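You operate a simulated robot arm through the tools that you are given. There is no shell and no other tool.

The job below is to be done with a simulated two-armed robot. You get a single attempt, and the scene is never put back.

Task
Put the small saucepan away in the pans drawer with the small lid on.
Fine: the lid sits level; the other saucepan and lids stay; drawer shut.
Where things are to end (x, y in the base frame): small red saucepan within 60 mm of [1100, 250].

The check looks at the end state, three seconds after you hand in, the way a careful person would. Anything else that was tipped, shoved, dropped, spilled or broken makes it a failure. A push-on lid holds only when it is set on centred and level and pressed home; a screw cap is set on level and turned clockwise until tight.

Robot
Two 7-joint arms with fingered hands on one trunk that stands fixed in place. Base frame: the origin is at the foot of the trunk, x ahead of it, y to its left, z up. Readings come in mm, rad, newtons and seconds.
The left shoulder is at [71, 172, 1327], the right one opposite. With the tool pointing down near the work surface each hand reaches from about 100 to 900 mm from the base axis, measured 20 degrees to its own side. Payload 5 kg a hand.
Tool frame (each hand has its own): the origin (TCP) lies between the finger pads and is the grasp point; the fingertips stand 43 mm ahead of it; z points along the fingers, y is the line along which they close. The gripper opens to 144 mm. The gripper's body begins 50 mm behind the TCP. The gripper is a hand of 5 fingers: y runs from the thumb to the fingers, the wrist lies at [-21, -124, -221] in the tool frame.
Orientation is that of the tool frame in the base frame, as a unit quaternion [w, x, y, z]. With the fingers straight down and the wrist toward the robot, the tool's x, y and z point along [0, 1, 0], [1, 0, 0] and [0, 0, -1] of the base frame.

Tools
- The arms move only by the tool nudge_tool. It takes "left_targets", "right_targets" or both (then of equal length, played together; a hand with none holds still); each is one flat list of numbers, 6 for each row, row after row: the turn, a rotation vector about the tool's x, y, z in units of 8 degrees (1.0 is 8 degrees), then the shift along the tool's x, y, z in units of 25 mm (1.0 is 25 mm). In form: [ax, ay, az, dx, dy, dz, ax, ay, az, dx, dy, dz, ...]. A call has 1 to 20 rows; each row shifts and turns the commanded pose from where the row before left it, along the tool's axes as they then stand. A call with a number of a shift or a turn outside -1 to 1 is refused whole. A row lasts 0.2 s, in which the tool goes at most 50 mm and 0.15 rad; a call with a longer step from one row to the next is refused whole. Where a pose cannot be reached the arm comes as near as it can. A force on the tool above 50 N (or 10 N above the force at the start of the call, whichever is more), or a blocked arm, ends the call early, and 0.2 s more pass. In this call time passes only in rows, and 0.2 s behind the last. The reply holds the time, the measured pose of the TCP, the force on the tool along the base axes, the opening and the grip force, in the units named above and with some noise, with the torque about the TCP (base axes, N m) and any sound that the robot's microphone picked up.
- Cameras (640 x 400 px; columns grow to the right, rows downward): "scene" is now at [135.3, 10.8, 1555.3]; the picture's right is [0.12, -0.99, 0.00], its down [-0.63, -0.08, -0.77] and it looks along [0.77, 0.09, -0.63] (base axes); focal length 324 px, centre (320, 200). "left" rides on the left gripper at [-86, -108, -168] in its tool frame; the picture's right is [-0.80, -0.28, 0.53], its down [0.54, -0.73, 0.42] and it looks along [0.27, 0.63, 0.73] (tool axes); focal length 275 px, centre (320, 200). "right" rides on the right gripper at [86, -108, -168] in its tool frame; the picture's right is [-0.80, 0.28, -0.53], its down [-0.54, -0.73, 0.42] and it looks along [-0.27, 0.63, 0.73] (tool axes); focal length 275 px, centre (320, 200). There is no depth. A picture from a camera that has moved, and an enlarged one, comes with that camera's place and axes in the base frame and with its lens.
- camera(camera): a new picture of that camera. No time passes.
- lift_body(by): slides the trunk up (or, below 0, down) by that many mm; the arms and the scene camera ride with it, the base frame stays. It gives what a move gives, with no picture.
- finger_targets(index, middle, ring, little, thumb_bend, thumb_turn, hand): sets how far each is bent, from 0 (flat) to 100 (curled in); at 30 the hand is open as for a grip, at 70 the pads meet at the TCP. One left out holds its place. A second passes; each finger stops where it meets its share of the squeeze, and holds until it gets a number again. It is the only way to open and close the hand. It gives what a move gives, with no picture; readings hold the bend of each and the force on index, middle, ring, little, thumb and palm. thumb_turn goes from beside the hand (0) to across from the fingers (100), as for a grip.
- aim_head(pan, tilt): turns the head with the scene camera to pan (to the left, within 1.501 rad either way) and tilt (down, from -0.506 to 1.204), counted from straight ahead of the robot. It gives what a move gives.
- inspect(camera, box): a new picture of the part [left, top, right, bottom] of that camera's present view, enlarged. No time passes.
- hand_in(): hands the job in; it is judged then, once.

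Places have to be worked out from the pictures, the camera data and where the tool is seen. Open the grippers and draw the arms clear of the work before you hand the job in, unless the task says otherwise.

The tools are called after "Call:" as a command line: name --argument value ..., lists and objects as JSON in quotes. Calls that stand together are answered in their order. nudge_tool: Moves the arms, as the interface text tells. Its arguments: {"type":"object","properties":{"left_targets":{"type":"array","items":{"type":"number"}},"right_targets":{"type":"array","items":{"type":"number"}}},"required":[]} The other tools are called the same way: lift_body (by) slides the trunk up or down; finger_targets (index, middle, ring, little, thumb_bend, thumb_turn, hand) moves the fingers one by one; aim_head (pan, tilt) turns the head that bears the scene camera; camera (camera) takes a picture; inspect (camera, box) takes an enlarged picture of a part of a camera's view; hand_in () hands the job in.

At the start:

```text
clock: 0.0
left_position: [689.2, 445.2, 1241.8]
left_ee_rot: [0.0, 0.707, 0.707, 0.0]
left_wrist_force: [-0.3, 0.2, 0.4]
left_ft_torque: [0.04, 0.01, -0.01]
left_gripper_width: 143.7
left_grasp_force: 0.0
left_shape: jaw
left_bend: [30.0, 30.0, 30.0, 30.0, 30.0, 98.0]
left_finger forces: [0.0, 0.1, 0.0, 0.0, 0.1, 0.1]
right_position: [813.7, -188.5, 1295.0]
right_ee_rot: [0.0, 0.708, 0.707, 0.0]
right_wrist_force: [0.0, 0.2, 0.0]
right_ft_torque: [0.01, 0.01, -0.02]
right_gripper_width: 143.2
right_grasp_force: 0.0
right_shape: jaw
right_bend: [30.0, 30.0, 30.0, 30.0, 30.0, 98.0]
right_finger forces: [0.0, 0.0, 0.1, 0.0, 0.1, 0.0]
trunk travel left (down, up): [-425.0, 515.0]
head pan, tilt: [0.12, 0.686]
```

scene: 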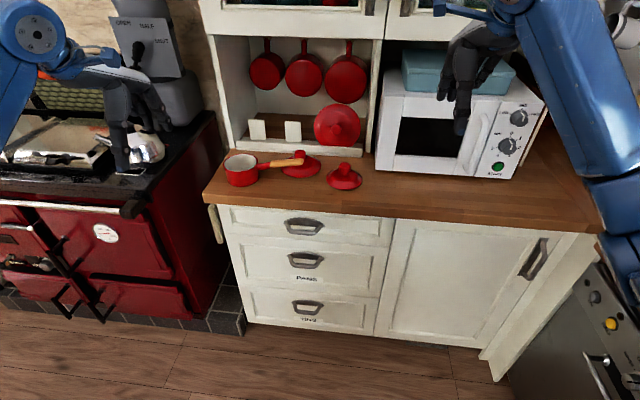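
right: 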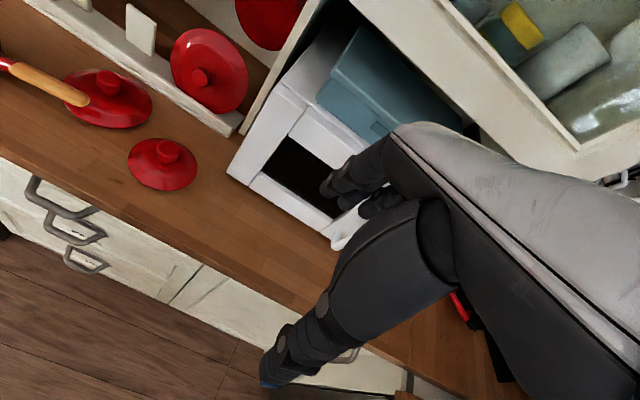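
left: 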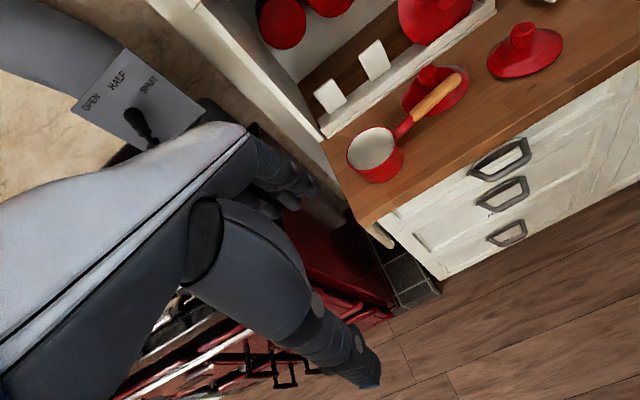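

I start by looking closely at the worktop and the drawers in the scene camera.

Call:
inspect --camera "scene" --box '[200, 110, 400, 235]'

Call:
inspect --camera "scene" --box '[200, 200, 400, 325]'

Call:
inspect --camera "left" --box '[320, 0, 640, 200]'

```text
3.20 times, centred on (300, 172) of scene
camera zoom: at [135.3, 10.8, 1555.3], right [0.12, -0.99, 0.0], down [-0.63, -0.08, -0.77], along [0.77, 0.09, -0.63], focal length 1038 px, centre (384, 288)
```

zoom: 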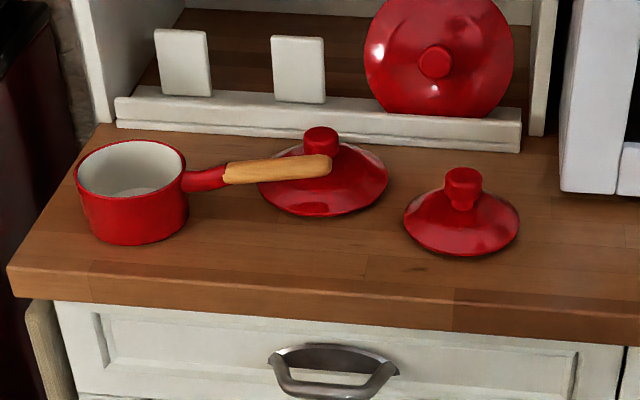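

```text
3.20 times, centred on (300, 262) of scene
camera zoom: at [135.3, 10.8, 1555.3], right [0.12, -0.99, 0.0], down [-0.63, -0.08, -0.77], along [0.77, 0.09, -0.63], focal length 1038 px, centre (384, 0)
```

zoom: 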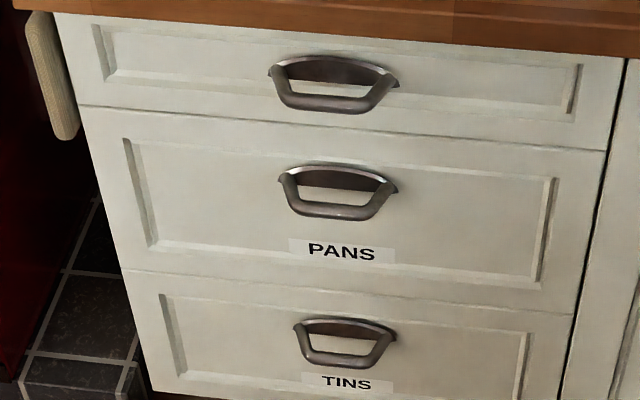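

```text
2.00 times, centred on (480, 100) of left
camera zoom: at [581.3, 358.9, 1411.1], right [-0.28, -0.8, -0.53], down [-0.73, 0.54, -0.42], along [0.63, 0.27, -0.73], focal length 551 px, centre (0, 400)
```

zoom: 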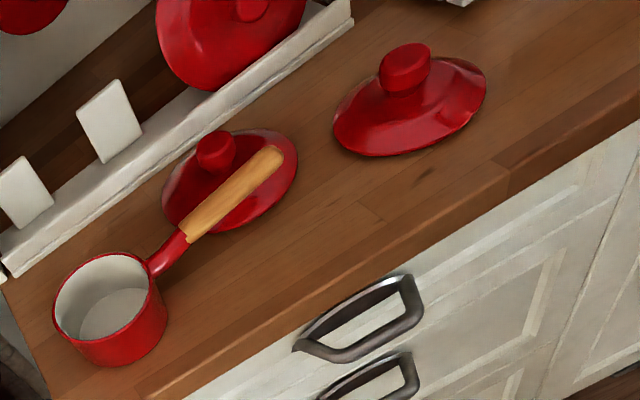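

The small saucepan stands at about (983, 370), with its rim near z 987 and its handle toward -y. The small lid (right-hand one, about 119 mm) has its knob near (1014, 37, 985), and the pans drawer handle is near (916, 159, 627). These lie near the reach limit, so I first draw the right arm back and test the left arm with a forward tilt in free air.

Call:
nudge_tool --left_targets '[1, 0, 0, 0, -1, 0, 1, 0, 0, 0, -0.5, 0, 1, 0, 0, 0, 0, 0, 1, 0, 0, 0, 0, 0, 1, 0, 0, 0, 0, 0]' --right_targets '[0, 0, 0, 0, -1, 0, 0, 0, 0, 0, -1, 0, 0, 0, 0, 0, -1, 0, 0, 0, 0, 0, -1, 0, 0, 0, 0, 0, -1, 0]'

```text
clock: 1.2
left_position: [653.1, 445.3, 1246.2]
left_ee_rot: [-0.241, 0.664, 0.666, -0.241]
left_wrist_force: [-0.7, -0.3, -0.1]
left_ft_torque: [0.01, 0.01, 0.02]
left_gripper_width: 143.8
left_grasp_force: 0.1
left_shape: jaw
left_bend: [30.0, 30.0, 30.0, 30.0, 30.0, 98.0]
left_finger forces: [0.0, 0.0, 0.0, 0.1, 0.0, 0.0]
right_position: [689.3, -188.6, 1294.9]
right_ee_rot: [-0.001, 0.708, 0.706, -0.001]
right_wrist_force: [0.8, 0.5, 0.2]
right_ft_torque: [-0.01, -0.03, -0.01]
right_gripper_width: 143.7
right_grasp_force: 0.1
right_shape: jaw
right_bend: [30.0, 30.0, 30.0, 30.0, 30.0, 98.0]
right_finger forces: [0.0, 0.1, 0.0, 0.0, 0.0, 0.0]
trunk travel left (down, up): [-425.0, 515.0]
head pan, tilt: [0.12, 0.686]
```

Positive ax tilted the fingers back toward the robot, so a forward tilt needs negative ax. I turn it the other way to about 40 degrees forward and check how far out the arm goes, well above the worktop.

Call:
nudge_tool --left_targets '[-1, 0, 0, 0, 0, 0, -1, 0, 0, 0, 0, 0, -1, 0, 0, 0, 0, 0, -1, 0, 0, 0, 0, 0, -1, 0, 0, 0, 0, 0, -1, 0, 0, 0, 0, 0, -1, 0, 0, 0, 0, 0, -1, 0, 0, 0, 0, 0, -1, 0, 0, 0, 0, 0, -1, 0, 0, 0, 0, 0]'

Call:
lift_body --by -120

```text
clock: 3.4
left_position: [652.4, 445.6, 1243.8]
left_ee_rot: [0.242, 0.665, 0.663, 0.242]
left_wrist_force: [-0.2, 0.3, 0.1]
left_ft_torque: [-0.03, -0.01, -0.03]
left_gripper_width: 144.0
left_grasp_force: 0.1
left_shape: jaw
left_bend: [30.0, 30.0, 30.0, 30.0, 30.0, 98.0]
left_finger forces: [0.0, 0.1, 0.1, 0.0, 0.0, 0.0]
right_position: [688.7, -188.5, 1295.5]
right_ee_rot: [0.0, 0.708, 0.706, 0.0]
right_wrist_force: [0.0, 0.0, 0.7]
right_ft_torque: [-0.01, -0.01, 0.0]
right_gripper_width: 143.8
right_grasp_force: 0.0
right_shape: jaw
right_bend: [30.0, 30.0, 30.0, 30.0, 30.0, 98.0]
right_finger forces: [0.0, 0.0, 0.1, 0.0, 0.0, 0.0]
trunk travel left (down, up): [-425.0, 515.0]
head pan, tilt: [0.12, 0.686]
```

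```text
clock: 4.9
left_position: [653.0, 444.7, 1124.5]
left_ee_rot: [0.242, 0.664, 0.665, 0.242]
left_wrist_force: [-0.3, -0.3, 0.8]
left_ft_torque: [-0.03, -0.01, -0.01]
left_gripper_width: 143.6
left_grasp_force: 0.0
left_shape: jaw
left_bend: [30.0, 30.0, 30.0, 30.0, 30.0, 98.0]
left_finger forces: [0.0, 0.1, 0.0, 0.0, 0.0, 0.0]
right_position: [689.1, -188.7, 1175.3]
right_ee_rot: [0.0, 0.707, 0.707, 0.0]
right_wrist_force: [0.5, 0.0, -0.9]
right_ft_torque: [0.01, -0.01, 0.0]
right_gripper_width: 143.8
right_grasp_force: 0.0
right_shape: jaw
right_bend: [30.0, 30.0, 30.0, 30.0, 30.0, 98.0]
right_finger forces: [0.0, 0.0, 0.0, 0.1, 0.0, 0.0]
trunk travel left (down, up): [-305.0, 635.0]
head pan, tilt: [0.12, 0.686]
```

I move the left hand forward at constant height (z about 1124, well above the pan) to learn the reach.

Call:
nudge_tool --left_targets '[0, 0, 0, -0.6, 0.77, 0.64, 0, 0, 0, -0.6, 0.77, 0.64, 0, 0, 0, -0.6, 0.77, 0.64, 0, 0, 0, -0.6, 0.77, 0.64, 0, 0, 0, -0.6, 0.77, 0.64, 0, 0, 0, -0.6, 0.77, 0.64, 0, 0, 0, -0.6, 0.77, 0.64, 0, 0, 0, -0.6, 0.77, 0.64, 0, 0, 0, -0.6, 0.77, 0.64, 0, 0, 0, -0.6, 0.77, 0.64, 0, 0, 0, -0.6, 0.77, 0.64, 0, 0, 0, -0.6, 0.77, 0.64, 0, 0, 0, -0.6, 0.77, 0.64]'

Call:
camera --camera "scene"

Call:
camera --camera "left"

```text
clock: 7.7
left_position: [977.2, 251.0, 1124.5]
left_ee_rot: [0.241, 0.665, 0.664, 0.242]
left_wrist_force: [0.1, -0.2, 0.1]
left_ft_torque: [0.01, 0.01, 0.0]
left_gripper_width: 143.6
left_grasp_force: 0.1
left_shape: jaw
left_bend: [30.0, 30.0, 30.0, 30.0, 30.0, 98.0]
left_finger forces: [0.1, 0.0, 0.0, 0.0, 0.0, 0.0]
right_position: [689.6, -189.1, 1174.6]
right_ee_rot: [0.0, 0.706, 0.708, 0.0]
right_wrist_force: [0.1, -0.4, -0.2]
right_ft_torque: [0.02, 0.04, 0.02]
right_gripper_width: 143.7
right_grasp_force: 0.2
right_shape: jaw
right_bend: [30.0, 30.0, 30.0, 30.0, 30.0, 98.0]
right_finger forces: [0.1, 0.0, 0.0, 0.1, 0.1, 0.0]
trunk travel left (down, up): [-305.0, 635.0]
head pan, tilt: [0.12, 0.686]
```

```text
taken
camera scene: at [136.2, 9.5, 1435.2], right [0.12, -0.99, 0.0], down [-0.63, -0.08, -0.77], along [0.77, 0.09, -0.63], focal length 324 px, centre (320, 200)
```

scene: 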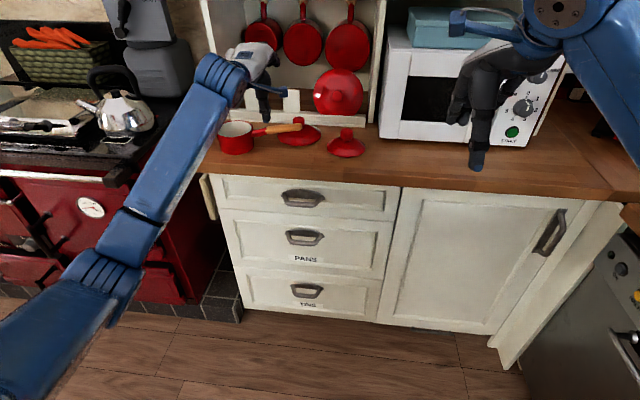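

```text
taken
camera left: at [786.7, 164.5, 1184.3], right [0.12, -0.8, -0.59], down [-0.28, 0.54, -0.79], along [0.95, 0.27, -0.16], focal length 275 px, centre (320, 200)
```

left: 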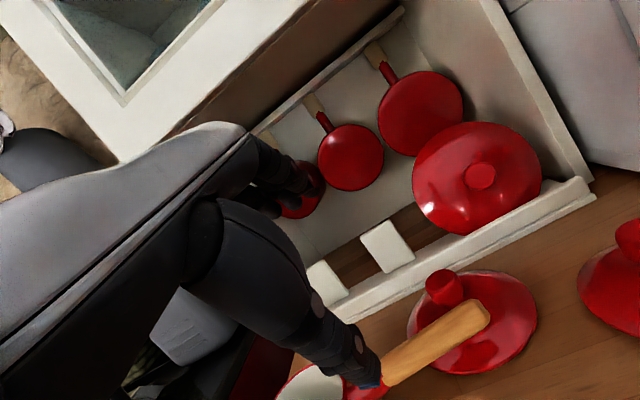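

The arm reaches x = 977 with the tilt without trouble. I push on another 60 mm at this height to find the limit.

Call:
nudge_tool --left_targets '[0, 0, 0, 0, 0.77, 0.64, 0, 0, 0, 0, 0.77, 0.64]'

```text
clock: 8.3
left_position: [1027.5, 250.3, 1125.6]
left_ee_rot: [0.242, 0.664, 0.665, 0.242]
left_wrist_force: [-0.5, -0.6, -0.4]
left_ft_torque: [-0.03, 0.0, -0.02]
left_gripper_width: 143.8
left_grasp_force: 0.1
left_shape: jaw
left_bend: [30.0, 30.0, 30.0, 30.0, 30.0, 98.0]
left_finger forces: [0.1, 0.0, 0.1, 0.0, 0.0, 0.1]
right_position: [688.7, -189.6, 1175.0]
right_ee_rot: [0.0, 0.708, 0.706, 0.0]
right_wrist_force: [0.8, 0.2, 0.0]
right_ft_torque: [-0.01, 0.0, -0.03]
right_gripper_width: 143.9
right_grasp_force: 0.1
right_shape: jaw
right_bend: [30.0, 30.0, 30.0, 30.0, 30.0, 98.0]
right_finger forces: [0.1, 0.0, 0.0, 0.1, 0.0, 0.0]
trunk travel left (down, up): [-305.0, 635.0]
head pan, tilt: [0.12, 0.686]
```

Still exact at x = 1027. I back off to x≈950 and check whether a straight-down tool is reachable there.

Call:
nudge_tool --left_targets '[0, 0, 0, 0, -0.77, -0.64, 0, 0, 0, 0, -0.77, -0.64, 0, 0, 0, 0, -0.77, -0.64, 1, 0, 0, 0, 0, 0, 1, 0, 0, 0, 0, 0, 1, 0, 0, 0, 0, 0, 1, 0, 0, 0, 0, 0, 1, 0, 0, 0, 0, 0]'

Call:
camera --camera "left"

Call:
camera --camera "scene"

```text
clock: 10.1
left_position: [952.0, 250.1, 1124.0]
left_ee_rot: [-0.001, 0.707, 0.707, -0.001]
left_wrist_force: [-0.4, -0.4, -0.6]
left_ft_torque: [0.03, -0.02, 0.0]
left_gripper_width: 143.7
left_grasp_force: 0.1
left_shape: jaw
left_bend: [30.0, 30.0, 30.0, 30.0, 30.0, 98.0]
left_finger forces: [0.1, 0.0, 0.0, 0.1, 0.0, 0.0]
right_position: [690.4, -188.4, 1174.4]
right_ee_rot: [0.0, 0.708, 0.706, -0.002]
right_wrist_force: [0.1, 0.5, 0.5]
right_ft_torque: [0.02, 0.0, 0.0]
right_gripper_width: 143.9
right_grasp_force: 0.0
right_shape: jaw
right_bend: [30.0, 30.0, 30.0, 30.0, 30.0, 98.0]
right_finger forces: [0.0, 0.1, 0.0, 0.0, 0.0, 0.0]
trunk travel left (down, up): [-305.0, 635.0]
head pan, tilt: [0.12, 0.686]
```

```text
taken
camera left: at [844.0, 163.2, 1292.8], right [-0.29, -0.8, -0.53], down [-0.73, 0.54, -0.42], along [0.62, 0.27, -0.73], focal length 275 px, centre (320, 200)
```

left: 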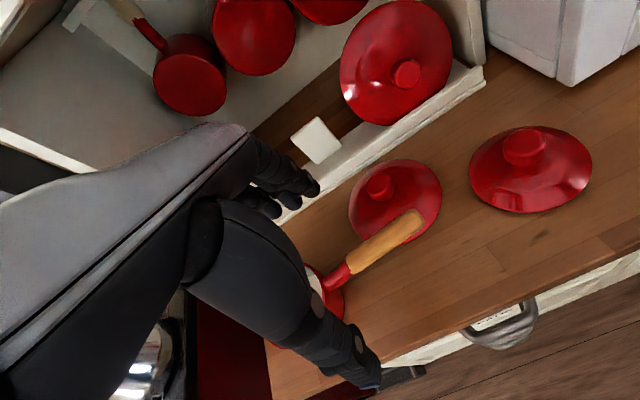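

```text
taken
camera scene: at [135.4, 10.0, 1435.3], right [0.12, -0.99, 0.0], down [-0.63, -0.08, -0.77], along [0.77, 0.09, -0.63], focal length 324 px, centre (320, 200)
```

scene: 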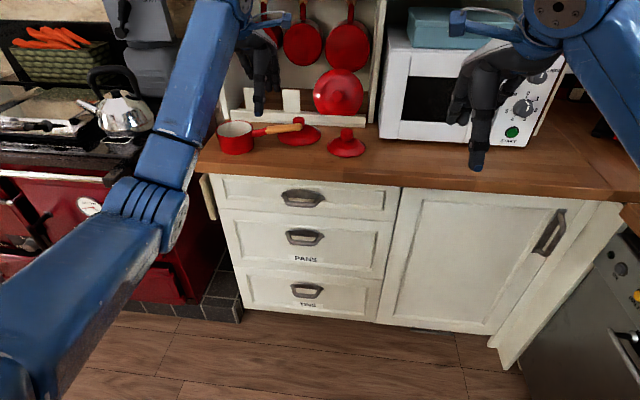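

A straight-down tool at x = 952 works, so the reach is better than stated. Next I study the pans drawer handle with the scene camera tilted further down.

Call:
aim_head --pan 0.15 --tilt 0.8

Call:
inspect --camera "scene" --box '[270, 150, 350, 200]'

Call:
inspect --camera "left" --box '[400, 260, 600, 385]'

Call:
camera --camera "right"

```text
clock: 10.8
left_position: [951.8, 250.4, 1124.2]
left_ee_rot: [-0.001, 0.707, 0.707, 0.0]
left_wrist_force: [-0.4, 0.5, 0.1]
left_ft_torque: [0.02, 0.01, 0.03]
left_gripper_width: 144.0
left_grasp_force: 0.0
left_shape: jaw
left_bend: [30.0, 30.0, 30.0, 30.0, 30.0, 98.0]
left_finger forces: [0.1, 0.1, 0.0, 0.1, 0.0, 0.1]
right_position: [689.5, -187.9, 1175.4]
right_ee_rot: [0.0, 0.708, 0.707, -0.001]
right_wrist_force: [0.2, -0.5, -0.7]
right_ft_torque: [-0.01, -0.03, 0.02]
right_gripper_width: 143.8
right_grasp_force: 0.1
right_shape: jaw
right_bend: [30.0, 30.0, 30.0, 30.0, 30.0, 98.0]
right_finger forces: [0.0, 0.0, 0.0, 0.0, 0.0, 0.0]
trunk travel left (down, up): [-305.0, 635.0]
head pan, tilt: [0.15, 0.799]
```

```text
8.00 times, centred on (310, 175) of scene
camera zoom: at [130.2, 12.6, 1426.0], right [0.15, -0.99, 0.0], down [-0.71, -0.11, -0.7], along [0.69, 0.1, -0.72], focal length 2594 px, centre (400, 400)
```

zoom: 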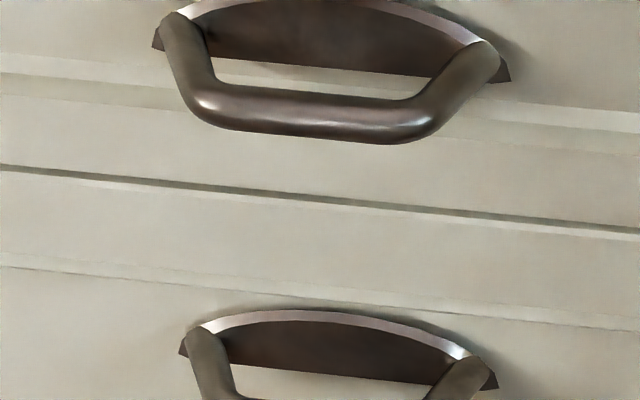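

```text
3.20 times, centred on (500, 322) of left
camera zoom: at [843.6, 163.7, 1293.0], right [-0.28, -0.8, -0.53], down [-0.73, 0.54, -0.42], along [0.63, 0.27, -0.73], focal length 881 px, centre (-256, -192)
```

zoom: 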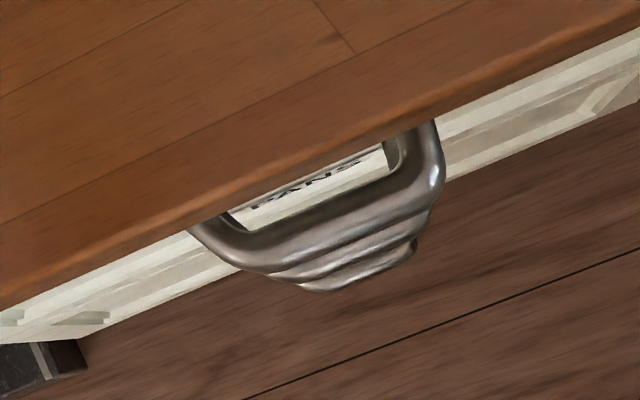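

```text
taken
camera right: at [581.3, -102.4, 1343.2], right [0.28, -0.8, 0.53], down [-0.73, -0.54, -0.42], along [0.63, -0.27, -0.73], focal length 275 px, centre (320, 200)
```

right: 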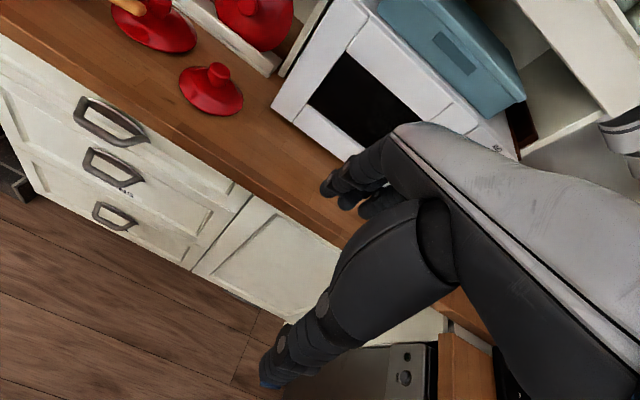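

I zoom in on the drawer handles in both cameras to place the pans handle accurately.

Call:
inspect --camera "right" --box '[40, 85, 200, 185]'

Call:
inspect --camera "scene" --box '[230, 150, 390, 250]'

```text
4.00 times, centred on (120, 135) of right
camera zoom: at [581.3, -102.4, 1343.2], right [0.28, -0.8, 0.53], down [-0.73, -0.54, -0.42], along [0.63, -0.27, -0.73], focal length 1101 px, centre (1120, 460)
```

zoom: 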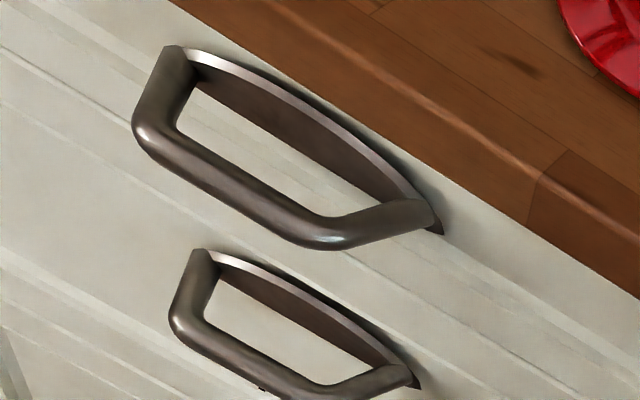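

```text
4.00 times, centred on (310, 200) of scene
camera zoom: at [130.2, 12.6, 1426.0], right [0.15, -0.99, 0.0], down [-0.71, -0.11, -0.7], along [0.69, 0.1, -0.72], focal length 1297 px, centre (360, 200)
```

zoom: 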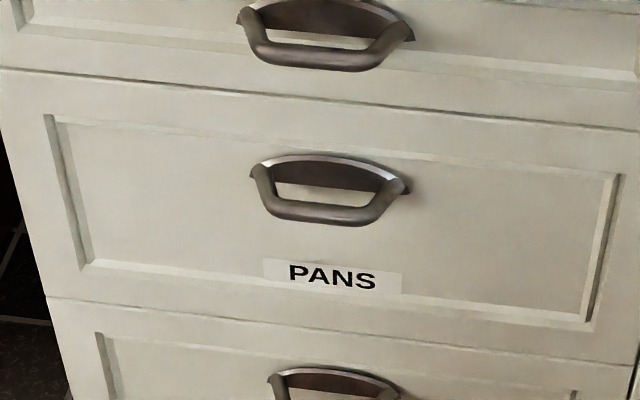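

The pans handle is a horizontal bar at about (888, 163, 618), running along y from 126 to 201, and it stands 44 mm off a drawer front at x≈932. I draw the left arm back from over the worktop, then lower the trunk.

Call:
nudge_tool --left_targets '[0, 0, 0, 0, -1, 0, 0, 0, 0, 0, -1, 0, 0, 0, 0, 0, -1, 0, 0, 0, 0, 0, -1, 0, 0, 0, 0, 0, -1, 0, 0, 0, 0, 0, -1, 0, 0, 0, 0, 0, -1, 0, 0, 0, 0, 0, -1, 0, 0, 0, 0, 0, -1, 0, 0, 0, 0, 0, -1, 0, 0, 0, 0, 0, -1, 0, 0, 0, 0, 0, -1, 0, 0, 0, 0, 0, -1, 0, 0, 0, 0, 0, -1, 0]'

Call:
lift_body --by -230

Call:
finger_targets --hand "left" --index 55 --middle 55 --ring 55 --little 55 --thumb_bend 55

Call:
nudge_tool --left_targets '[-1, 0, 0, 0, 0, 0, -1, 0, 0, 0, 0, 0, -1, 0, 0, 0, 0, 0, -1, 0, 0, 0, 0, 0, -1, 0, 0, 0, 0, 0, -1, 0, 0, 0, 0, 0]'

Call:
camera --camera "scene"

Call:
camera --camera "left"

```text
clock: 13.8
left_position: [599.5, 249.3, 1125.5]
left_ee_rot: [0.0, 0.707, 0.707, 0.0]
left_wrist_force: [-0.6, -0.2, 0.0]
left_ft_torque: [0.01, -0.03, 0.05]
left_gripper_width: 143.7
left_grasp_force: 0.0
left_shape: jaw
left_bend: [30.0, 30.0, 30.0, 30.0, 30.0, 98.0]
left_finger forces: [0.0, 0.1, 0.1, 0.0, 0.0, 0.0]
right_position: [687.0, -188.2, 1175.3]
right_ee_rot: [0.0, 0.708, 0.706, 0.0]
right_wrist_force: [0.7, 0.4, 0.0]
right_ft_torque: [0.02, -0.04, 0.01]
right_gripper_width: 143.8
right_grasp_force: 0.2
right_shape: jaw
right_bend: [30.0, 30.0, 30.0, 30.0, 30.0, 98.0]
right_finger forces: [0.1, 0.0, 0.1, 0.0, 0.0, 0.1]
trunk travel left (down, up): [-305.0, 635.0]
head pan, tilt: [0.15, 0.799]
```

```text
clock: 16.2
left_position: [602.6, 249.1, 895.2]
left_ee_rot: [0.0, 0.707, 0.707, 0.0]
left_wrist_force: [0.0, 0.1, -1.1]
left_ft_torque: [-0.01, -0.07, -0.01]
left_gripper_width: 143.7
left_grasp_force: 0.0
left_shape: jaw
left_bend: [30.0, 30.0, 30.0, 30.0, 30.0, 98.0]
left_finger forces: [0.0, 0.1, 0.1, 0.0, 0.0, 0.0]
right_position: [688.3, -188.3, 947.1]
right_ee_rot: [0.0, 0.708, 0.707, 0.0]
right_wrist_force: [-0.8, 0.1, 0.1]
right_ft_torque: [-0.02, -0.02, 0.01]
right_gripper_width: 143.9
right_grasp_force: 0.1
right_shape: jaw
right_bend: [30.0, 30.0, 30.0, 30.0, 30.0, 98.0]
right_finger forces: [0.0, 0.0, 0.0, 0.1, 0.0, 0.0]
trunk travel left (down, up): [-75.0, 865.0]
head pan, tilt: [0.15, 0.799]
```

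```text
clock: 17.2
left_position: [601.7, 249.9, 894.6]
left_ee_rot: [0.0, 0.708, 0.706, 0.0]
left_wrist_force: [0.0, -0.2, 0.0]
left_ft_torque: [0.0, 0.0, 0.02]
left_gripper_width: 61.0
left_grasp_force: 0.0
left_shape: fingers
left_bend: [55.0, 55.0, 55.0, 55.0, 55.0, 98.0]
left_finger forces: [0.0, 0.0, 0.1, 0.1, 0.0, 0.1]
right_position: [689.5, -188.3, 945.8]
right_ee_rot: [0.0, 0.707, 0.707, 0.0]
right_wrist_force: [0.3, -0.4, 0.0]
right_ft_torque: [-0.03, -0.02, -0.03]
right_gripper_width: 144.0
right_grasp_force: 0.0
right_shape: jaw
right_bend: [30.0, 30.0, 30.0, 30.0, 30.0, 98.0]
right_finger forces: [0.0, 0.1, 0.0, 0.0, 0.0, 0.1]
trunk travel left (down, up): [-75.0, 865.0]
head pan, tilt: [0.15, 0.799]
```

```text
clock: 18.6
left_position: [665.2, 254.6, 901.2]
left_ee_rot: [0.288, 0.646, 0.645, 0.288]
left_wrist_force: [-0.2, -0.6, 0.7]
left_ft_torque: [-0.01, 0.01, -0.02]
left_gripper_width: 60.8
left_grasp_force: 0.1
left_shape: fingers
left_bend: [55.0, 55.0, 55.0, 55.0, 55.0, 98.0]
left_finger forces: [0.0, 0.0, 0.0, 0.0, 0.0, 0.0]
left hand out of reach, approached as far as the arm can: row 3, 4, 5, 6
right_position: [689.1, -189.4, 946.0]
right_ee_rot: [0.0, 0.708, 0.707, -0.001]
right_wrist_force: [0.1, 0.3, 0.4]
right_ft_torque: [-0.01, 0.03, -0.02]
right_gripper_width: 143.8
right_grasp_force: 0.1
right_shape: jaw
right_bend: [30.0, 30.0, 30.0, 30.0, 30.0, 98.0]
right_finger forces: [0.0, 0.0, 0.1, 0.0, 0.0, 0.0]
trunk travel left (down, up): [-75.0, 865.0]
head pan, tilt: [0.15, 0.799]
```

```text
taken
camera scene: at [129.9, 12.8, 1196.1], right [0.15, -0.99, 0.0], down [-0.71, -0.11, -0.7], along [0.69, 0.1, -0.72], focal length 324 px, centre (320, 200)
```

scene: 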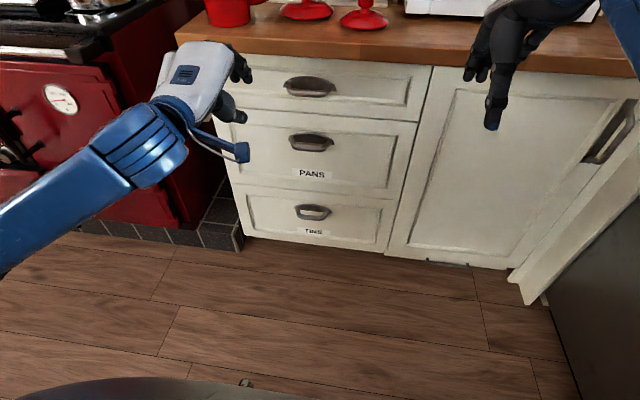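

```text
taken
camera left: at [467.6, 167.1, 934.1], right [0.21, -0.8, -0.57], down [-0.17, 0.54, -0.82], along [0.96, 0.27, -0.02], focal length 275 px, centre (320, 200)
```

left: 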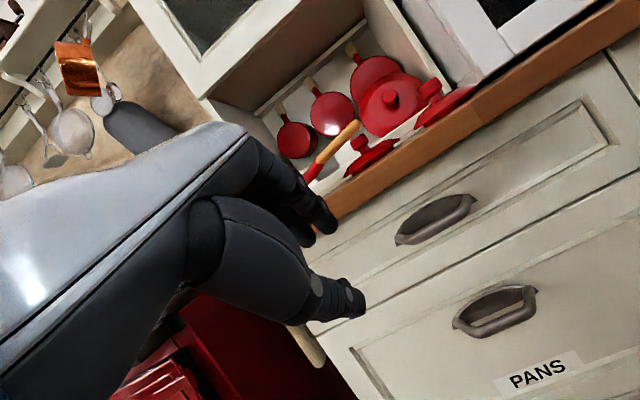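

The wrist got too close to the shoulder, which is a minimum-distance limit. Raising the trunk by about 130 leaves room for pulling the drawer out, so I raise it and take a small forward step to see where the command stands.

Call:
lift_body --by 130

Call:
nudge_tool --left_targets '[0, 0, 0, -1, 0.67, 0.74, 0, 0, 0, -1, 0.67, 0.74, 0, 0, 0, -1, 0.67, 0.74]'

```text
clock: 20.2
left_position: [665.5, 254.2, 1030.6]
left_ee_rot: [0.288, 0.646, 0.646, 0.287]
left_wrist_force: [0.0, 0.0, -0.7]
left_ft_torque: [0.0, 0.0, 0.01]
left_gripper_width: 60.9
left_grasp_force: 0.1
left_shape: fingers
left_bend: [55.0, 55.0, 55.0, 55.0, 55.0, 98.0]
left_finger forces: [0.1, 0.1, 0.0, 0.0, 0.0, 0.0]
right_position: [689.6, -188.5, 1074.6]
right_ee_rot: [-0.001, 0.707, 0.707, 0.0]
right_wrist_force: [0.1, 0.0, 0.1]
right_ft_torque: [0.02, 0.06, 0.02]
right_gripper_width: 143.7
right_grasp_force: 0.0
right_shape: jaw
right_bend: [30.0, 30.0, 30.0, 30.0, 30.0, 98.0]
right_finger forces: [0.0, 0.0, 0.1, 0.0, 0.0, 0.0]
trunk travel left (down, up): [-205.0, 735.0]
head pan, tilt: [0.15, 0.799]
```

```text
clock: 21.0
left_position: [739.2, 174.9, 1031.2]
left_ee_rot: [0.287, 0.647, 0.646, 0.287]
left_wrist_force: [0.4, 0.1, 0.4]
left_ft_torque: [-0.02, 0.0, 0.01]
left_gripper_width: 60.7
left_grasp_force: 0.0
left_shape: fingers
left_bend: [55.0, 55.0, 55.0, 55.0, 55.0, 98.0]
left_finger forces: [0.0, 0.0, 0.1, 0.0, 0.0, 0.0]
right_position: [690.2, -189.3, 1074.3]
right_ee_rot: [-0.001, 0.707, 0.707, 0.001]
right_wrist_force: [0.8, -0.3, -1.7]
right_ft_torque: [0.02, 0.07, 0.0]
right_gripper_width: 144.1
right_grasp_force: 0.1
right_shape: jaw
right_bend: [30.0, 30.0, 30.0, 30.0, 30.0, 98.0]
right_finger forces: [0.0, 0.0, 0.1, 0.0, 0.1, 0.0]
trunk travel left (down, up): [-205.0, 735.0]
head pan, tilt: [0.15, 0.799]
```

New calls start from the measured pose, which is what I wanted. I look at the hand itself to see how wide the fingers are compared with the bar.

Call:
inspect --camera "scene" --box '[160, 0, 400, 150]'

Call:
camera --camera "left"

Call:
camera --camera "right"

```text
2.67 times, centred on (280, 75) of scene
camera zoom: at [131.2, 11.1, 1325.9], right [0.15, -0.99, 0.0], down [-0.71, -0.11, -0.7], along [0.69, 0.11, -0.72], focal length 865 px, centre (427, 533)
```

zoom: 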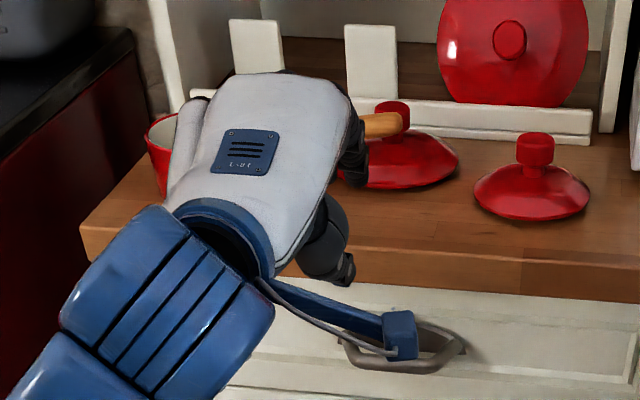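

```text
taken
camera left: at [542.7, 89.0, 1064.0], right [0.21, -0.8, -0.57], down [-0.17, 0.54, -0.82], along [0.96, 0.27, -0.03], focal length 275 px, centre (320, 200)
```

left: 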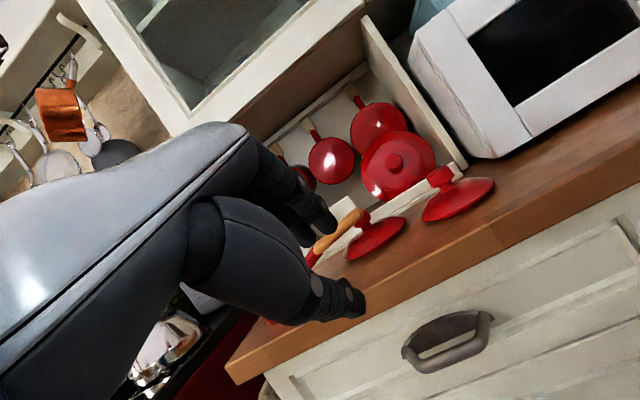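

```text
taken
camera right: at [582.5, -103.5, 1242.5], right [0.28, -0.8, 0.53], down [-0.73, -0.54, -0.42], along [0.63, -0.27, -0.73], focal length 275 px, centre (320, 200)
```

right: 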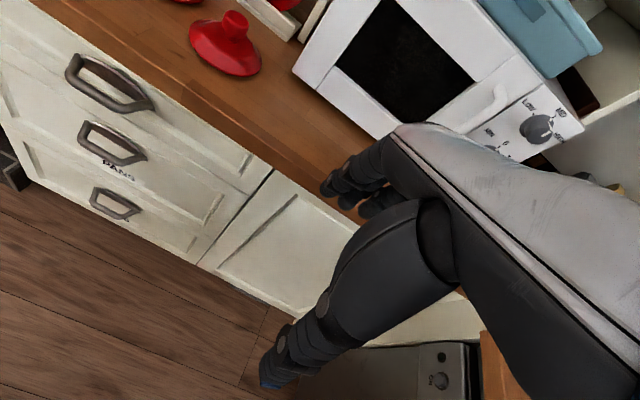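

The four fingers together are about as wide as the bar's opening, so I'll pull with the middle and ring fingers plus the thumb. I curl the index and little fingers away and check the shape.

Call:
finger_targets --hand "left" --index 100 --little 100 --middle 53 --ring 53 --thumb_bend 53

Call:
inspect --camera "left" --box '[180, 100, 420, 350]'

Call:
inspect --camera "scene" --box '[200, 0, 360, 120]'

```text
clock: 22.0
left_position: [739.4, 177.2, 1030.8]
left_ee_rot: [0.288, 0.646, 0.646, 0.288]
left_wrist_force: [-1.1, 0.8, 0.7]
left_ft_torque: [0.0, 0.01, 0.0]
left_gripper_width: 82.9
left_grasp_force: 0.0
left_shape: fingers
left_bend: [100.0, 53.0, 53.0, 100.0, 53.0, 98.0]
left_finger forces: [0.1, 0.1, 0.0, 0.0, 0.0, 0.0]
right_position: [690.1, -188.0, 1076.3]
right_ee_rot: [0.001, 0.707, 0.707, 0.0]
right_wrist_force: [0.0, -0.1, 1.0]
right_ft_torque: [0.0, 0.0, -0.03]
right_gripper_width: 143.6
right_grasp_force: 0.1
right_shape: jaw
right_bend: [30.0, 30.0, 30.0, 30.0, 30.0, 98.0]
right_finger forces: [0.1, 0.0, 0.0, 0.0, 0.0, 0.1]
trunk travel left (down, up): [-205.0, 735.0]
head pan, tilt: [0.15, 0.799]
```

```text
1.60 times, centred on (300, 225) of left
camera zoom: at [541.8, 89.9, 1064.2], right [0.21, -0.8, -0.57], down [-0.17, 0.54, -0.82], along [0.96, 0.27, -0.02], focal length 440 px, centre (352, 160)
```

zoom: 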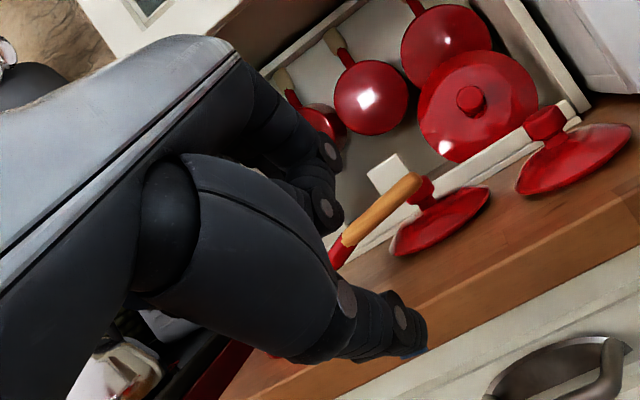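

```text
3.33 times, centred on (280, 60) of scene
camera zoom: at [130.1, 12.5, 1326.0], right [0.15, -0.99, 0.0], down [-0.71, -0.11, -0.7], along [0.69, 0.1, -0.72], focal length 1081 px, centre (453, 667)
```

zoom: 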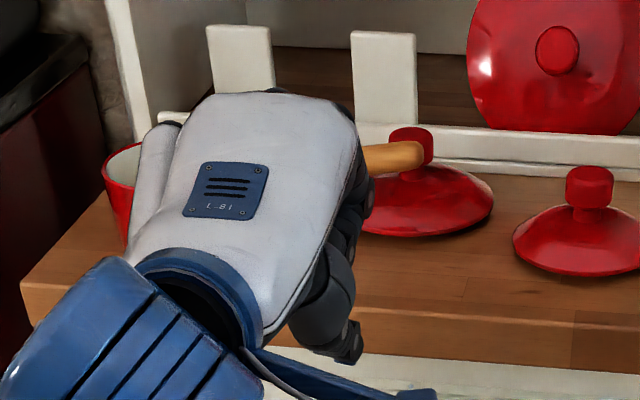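

At this tilt the TCP shows at about (307, 249) in the left camera, so I can check the bar against that spot. I move the hand down to the pre-grasp point 80 mm back from the bar.

Call:
nudge_tool --left_targets '[0, 0, 0, -0.05, -0.69, 0.95, 0, 0, 0, -0.05, -0.69, 0.95, 0, 0, 0, -0.05, -0.69, 0.95, 0, 0, 0, -0.05, -0.69, 0.95, 0, 0, 0, -0.05, -0.69, 0.95, 0, 0, 0, -0.05, -0.69, 0.95, 0, 0, 0, -0.05, -0.69, 0.95, 0, 0, 0, -0.05, -0.69, 0.95, 0, 0, 0, -0.05, -0.69, 0.95, 0, 0, 0, -0.05, -0.69, 0.95, 0, 0, 0, -0.05, -0.69, 0.95, 0, 0, 0, -0.05, -0.69, 0.95]'

Call:
camera --camera "left"

Call:
camera --camera "scene"

Call:
inspect --camera "right" --box '[0, 50, 240, 200]'

```text
clock: 24.6
left_position: [814.1, 164.8, 688.5]
left_ee_rot: [0.288, 0.647, 0.645, 0.287]
left_wrist_force: [-0.3, -0.2, 0.4]
left_ft_torque: [-0.02, 0.02, 0.0]
left_gripper_width: 82.4
left_grasp_force: 0.0
left_shape: fingers
left_bend: [100.0, 53.0, 53.0, 100.0, 53.0, 98.0]
left_finger forces: [0.0, 0.0, 0.0, 0.0, 0.1, 0.0]
right_position: [690.0, -188.8, 1074.4]
right_ee_rot: [0.0, 0.707, 0.707, 0.0]
right_wrist_force: [1.1, 0.6, -0.3]
right_ft_torque: [0.02, 0.02, 0.06]
right_gripper_width: 143.8
right_grasp_force: 0.0
right_shape: jaw
right_bend: [30.0, 30.0, 30.0, 30.0, 30.0, 98.0]
right_finger forces: [0.1, 0.1, 0.1, 0.1, 0.1, 0.0]
trunk travel left (down, up): [-205.0, 735.0]
head pan, tilt: [0.15, 0.799]
```

```text
taken
camera left: at [617.1, 77.8, 720.9], right [0.21, -0.8, -0.57], down [-0.17, 0.54, -0.82], along [0.96, 0.27, -0.02], focal length 275 px, centre (320, 200)
```

left: 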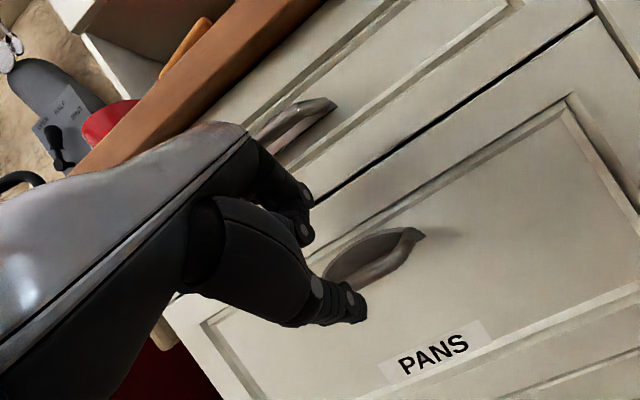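

```text
taken
camera scene: at [130.5, 12.3, 1326.0], right [0.15, -0.99, 0.0], down [-0.71, -0.11, -0.7], along [0.69, 0.1, -0.72], focal length 324 px, centre (320, 200)
```

scene: 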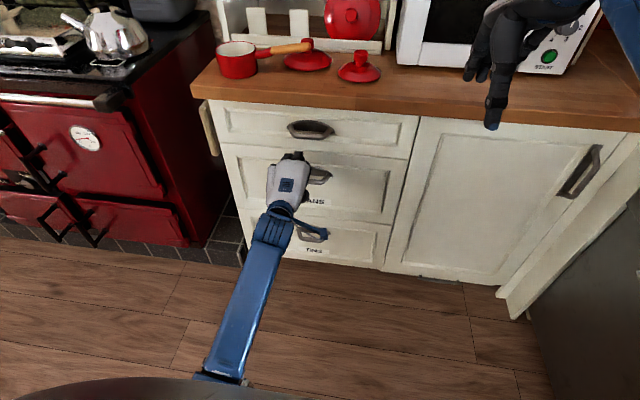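

```text
2.67 times, centred on (120, 125) of right
camera zoom: at [581.7, -102.6, 1243.0], right [0.28, -0.8, 0.53], down [-0.73, -0.54, -0.42], along [0.63, -0.27, -0.73], focal length 734 px, centre (853, 400)
```

zoom: 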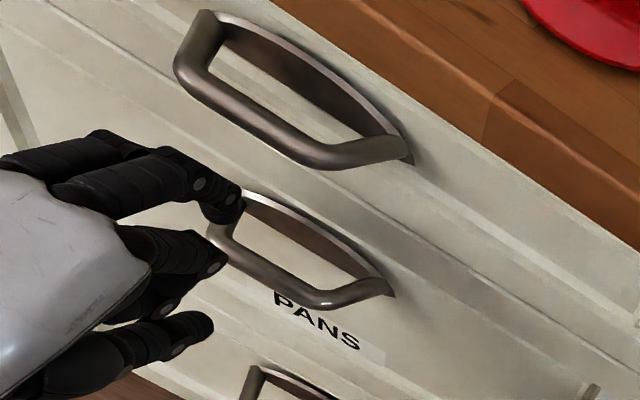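

The right camera sees the hand and bar together. I zoom in on both views to check alignment before closing in.

Call:
inspect --camera "left" --box '[240, 170, 464, 310]'

Call:
inspect --camera "right" --box '[20, 90, 164, 180]'

```text
2.86 times, centred on (352, 240) of left
camera zoom: at [617.1, 77.8, 720.9], right [0.21, -0.8, -0.57], down [-0.17, 0.54, -0.82], along [0.96, 0.27, -0.02], focal length 786 px, centre (229, 86)
```

zoom: 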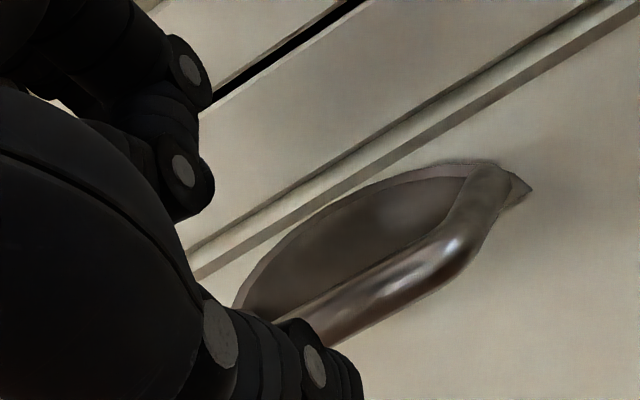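

```text
4.44 times, centred on (92, 135) of right
camera zoom: at [581.7, -102.6, 1243.0], right [0.28, -0.8, 0.53], down [-0.73, -0.54, -0.42], along [0.63, -0.27, -0.73], focal length 1224 px, centre (1333, 489)
```

zoom: 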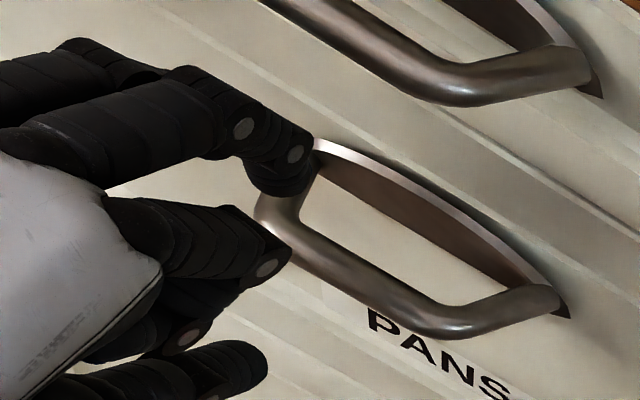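

The bar lies within 3 mm of the hand's centre line. I move 60 mm along the tool axis and check again.

Call:
nudge_tool --left_targets '[0, 0, 0, -0.04, -0.04, 0.8, 0, 0, 0, 0, -0.04, 0.8, 0, 0, 0, 0, 0, 0.8]'

Call:
inspect --camera "right" --box '[20, 90, 164, 180]'

Call:
inspect --camera "left" --box '[240, 170, 464, 310]'

```text
clock: 25.4
left_position: [856.9, 162.0, 646.9]
left_ee_rot: [0.288, 0.647, 0.645, 0.287]
left_wrist_force: [0.0, -0.1, -0.8]
left_ft_torque: [0.03, -0.04, -0.01]
left_gripper_width: 82.7
left_grasp_force: 0.2
left_shape: fingers
left_bend: [100.0, 53.0, 53.0, 100.0, 53.0, 98.0]
left_finger forces: [0.1, 0.1, 0.1, 0.1, 0.1, 0.0]
right_position: [689.4, -189.8, 1073.7]
right_ee_rot: [-0.001, 0.707, 0.707, 0.0]
right_wrist_force: [1.2, 0.9, 0.7]
right_ft_torque: [-0.04, 0.05, 0.04]
right_gripper_width: 143.7
right_grasp_force: 0.0
right_shape: jaw
right_bend: [30.0, 30.0, 30.0, 30.0, 30.0, 98.0]
right_finger forces: [0.0, 0.1, 0.0, 0.0, 0.0, 0.0]
trunk travel left (down, up): [-205.0, 735.0]
head pan, tilt: [0.15, 0.799]
```

```text
4.44 times, centred on (92, 135) of right
camera zoom: at [581.9, -102.6, 1242.9], right [0.28, -0.8, 0.53], down [-0.73, -0.54, -0.42], along [0.63, -0.27, -0.73], focal length 1224 px, centre (1333, 489)
```

zoom: 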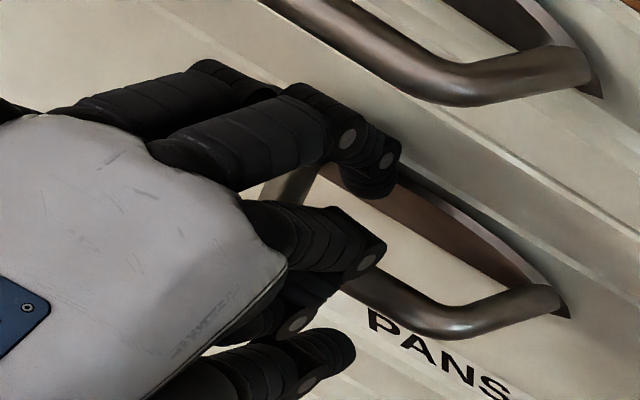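

```text
2.86 times, centred on (352, 240) of left
camera zoom: at [660.5, 76.1, 679.2], right [0.21, -0.8, -0.57], down [-0.17, 0.54, -0.82], along [0.96, 0.27, -0.02], focal length 786 px, centre (229, 86)
```

zoom: 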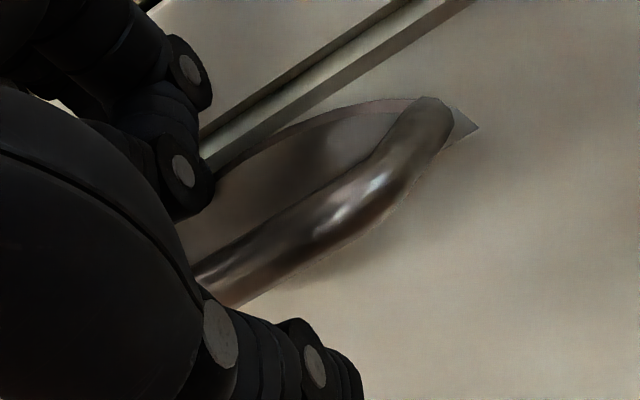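

The bar is between the fingers and thumb, about 42 mm ahead of the TCP. I advance another 18 mm, then close the middle and ring fingers and the thumb.

Call:
nudge_tool --left_targets '[0, 0, 0, 0, 0, 0.36, 0, 0, 0, 0, 0, 0.36]'

Call:
inspect --camera "right" --box '[20, 90, 164, 180]'

Call:
inspect --camera "left" --box '[240, 170, 464, 310]'

```text
clock: 26.0
left_position: [867.4, 161.5, 639.1]
left_ee_rot: [0.291, 0.646, 0.644, 0.289]
left_wrist_force: [-37.2, 0.3, 13.9]
left_ft_torque: [0.28, -1.5, 0.79]
left_gripper_width: 82.4
left_grasp_force: 17.5
left_shape: fingers
left_bend: [100.0, 57.0, 55.0, 100.0, 53.0, 98.0]
left_finger forces: [0.1, 28.1, 7.9, 0.1, 0.1, 0.0]
right_position: [684.1, -188.2, 1078.8]
right_ee_rot: [0.001, 0.707, 0.707, 0.001]
right_wrist_force: [0.6, -0.4, -0.2]
right_ft_torque: [0.0, 0.02, 0.0]
right_gripper_width: 143.8
right_grasp_force: 0.0
right_shape: jaw
right_bend: [30.0, 30.0, 30.0, 30.0, 30.0, 98.0]
right_finger forces: [0.1, 0.0, 0.0, 0.0, 0.0, 0.0]
trunk travel left (down, up): [-205.0, 735.0]
head pan, tilt: [0.15, 0.799]
```

```text
4.44 times, centred on (92, 135) of right
camera zoom: at [576.5, -102.3, 1245.6], right [0.28, -0.8, 0.53], down [-0.72, -0.54, -0.43], along [0.63, -0.27, -0.73], focal length 1224 px, centre (1333, 489)
```

zoom: 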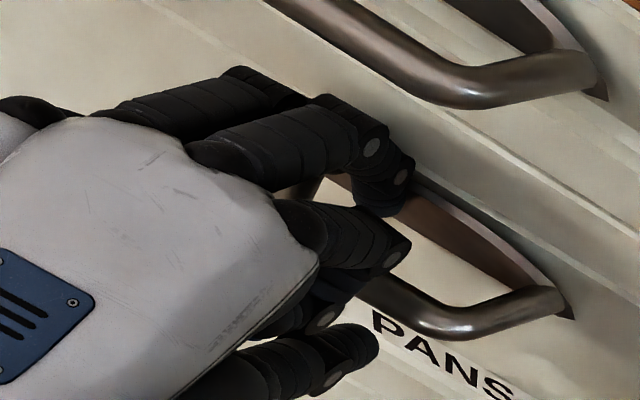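

```text
2.86 times, centred on (352, 240) of left
camera zoom: at [670.4, 75.9, 670.5], right [0.21, -0.8, -0.57], down [-0.17, 0.54, -0.82], along [0.96, 0.27, -0.02], focal length 786 px, centre (229, 86)
```

zoom: 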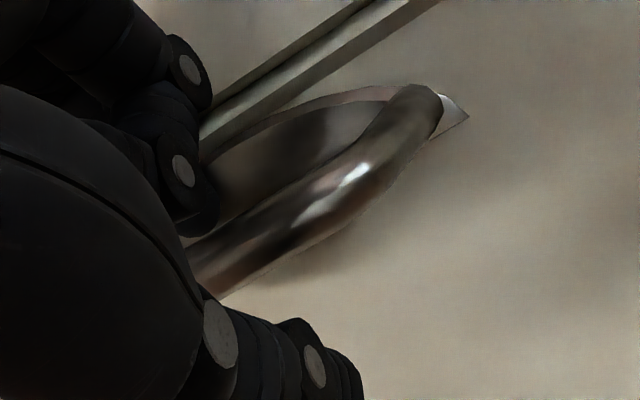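

The middle and ring fingertips touched the drawer front behind the bar (about 37 N). I ease off a few mm and close those fingers with the thumb around the bar.

Call:
nudge_tool --left_targets '[0, 0, 0, 0, -0.1, -0.25]'

Call:
finger_targets --hand "left" --middle 80 --ring 80 --thumb_bend 80

Call:
inspect --camera "right" --box '[20, 90, 164, 180]'

Call:
inspect --camera "left" --box '[240, 170, 464, 310]'

```text
clock: 26.4
left_position: [864.9, 163.4, 636.1]
left_ee_rot: [0.287, 0.647, 0.646, 0.287]
left_wrist_force: [-8.6, 0.1, -1.3]
left_ft_torque: [0.0, -0.17, 0.16]
left_gripper_width: 82.5
left_grasp_force: 4.3
left_shape: fingers
left_bend: [100.0, 56.0, 54.0, 100.0, 53.0, 98.0]
left_finger forces: [0.0, 7.4, 0.6, 0.1, 0.1, 0.0]
right_position: [688.7, -188.5, 1074.8]
right_ee_rot: [0.0, 0.708, 0.707, 0.0]
right_wrist_force: [-0.5, -0.5, 0.0]
right_ft_torque: [0.02, 0.01, -0.02]
right_gripper_width: 143.6
right_grasp_force: 0.0
right_shape: jaw
right_bend: [30.0, 30.0, 30.0, 30.0, 30.0, 98.0]
right_finger forces: [0.1, 0.0, 0.0, 0.1, 0.1, 0.0]
trunk travel left (down, up): [-205.0, 735.0]
head pan, tilt: [0.15, 0.799]
```

```text
clock: 27.4
left_position: [864.1, 162.2, 636.6]
left_ee_rot: [0.287, 0.646, 0.646, 0.288]
left_wrist_force: [-1.4, -2.9, 1.9]
left_ft_torque: [0.85, -0.17, -0.89]
left_gripper_width: 71.6
left_grasp_force: 24.7
left_shape: fingers
left_bend: [100.0, 72.0, 61.0, 100.0, 71.0, 97.0]
left_finger forces: [0.0, 11.0, 15.5, 0.0, 22.5, 0.1]
right_position: [689.1, -188.3, 1075.2]
right_ee_rot: [0.0, 0.708, 0.707, 0.001]
right_wrist_force: [-0.1, -0.2, -0.1]
right_ft_torque: [0.02, -0.01, 0.02]
right_gripper_width: 144.0
right_grasp_force: 0.1
right_shape: jaw
right_bend: [30.0, 30.0, 30.0, 30.0, 30.0, 98.0]
right_finger forces: [0.0, 0.0, 0.0, 0.1, 0.0, 0.0]
trunk travel left (down, up): [-205.0, 735.0]
head pan, tilt: [0.15, 0.799]
```

```text
4.44 times, centred on (92, 135) of right
camera zoom: at [580.9, -102.9, 1243.4], right [0.28, -0.8, 0.53], down [-0.73, -0.54, -0.42], along [0.63, -0.27, -0.73], focal length 1224 px, centre (1333, 489)
```

zoom: 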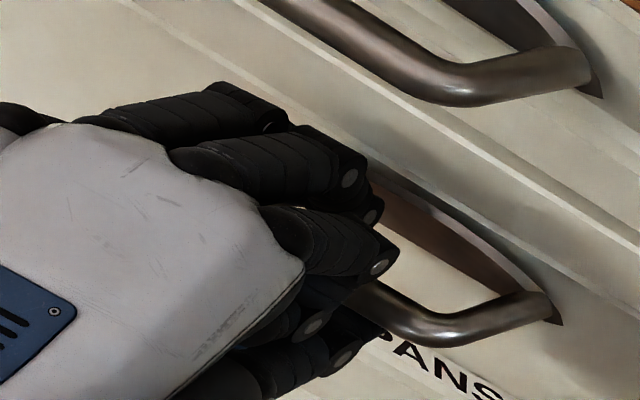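

```text
2.86 times, centred on (352, 240) of left
camera zoom: at [666.9, 75.8, 669.2], right [0.21, -0.8, -0.57], down [-0.17, 0.54, -0.82], along [0.96, 0.27, -0.02], focal length 786 px, centre (229, 86)
```

zoom: 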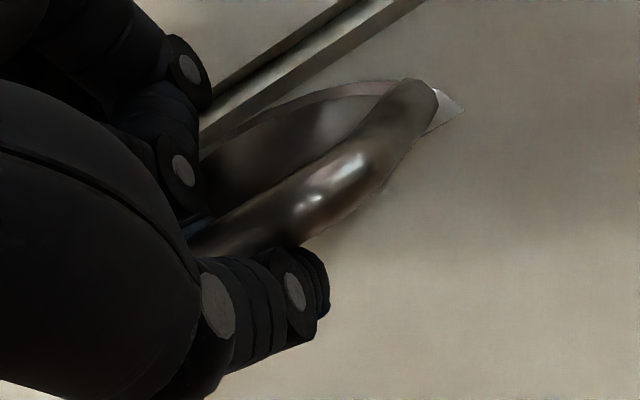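

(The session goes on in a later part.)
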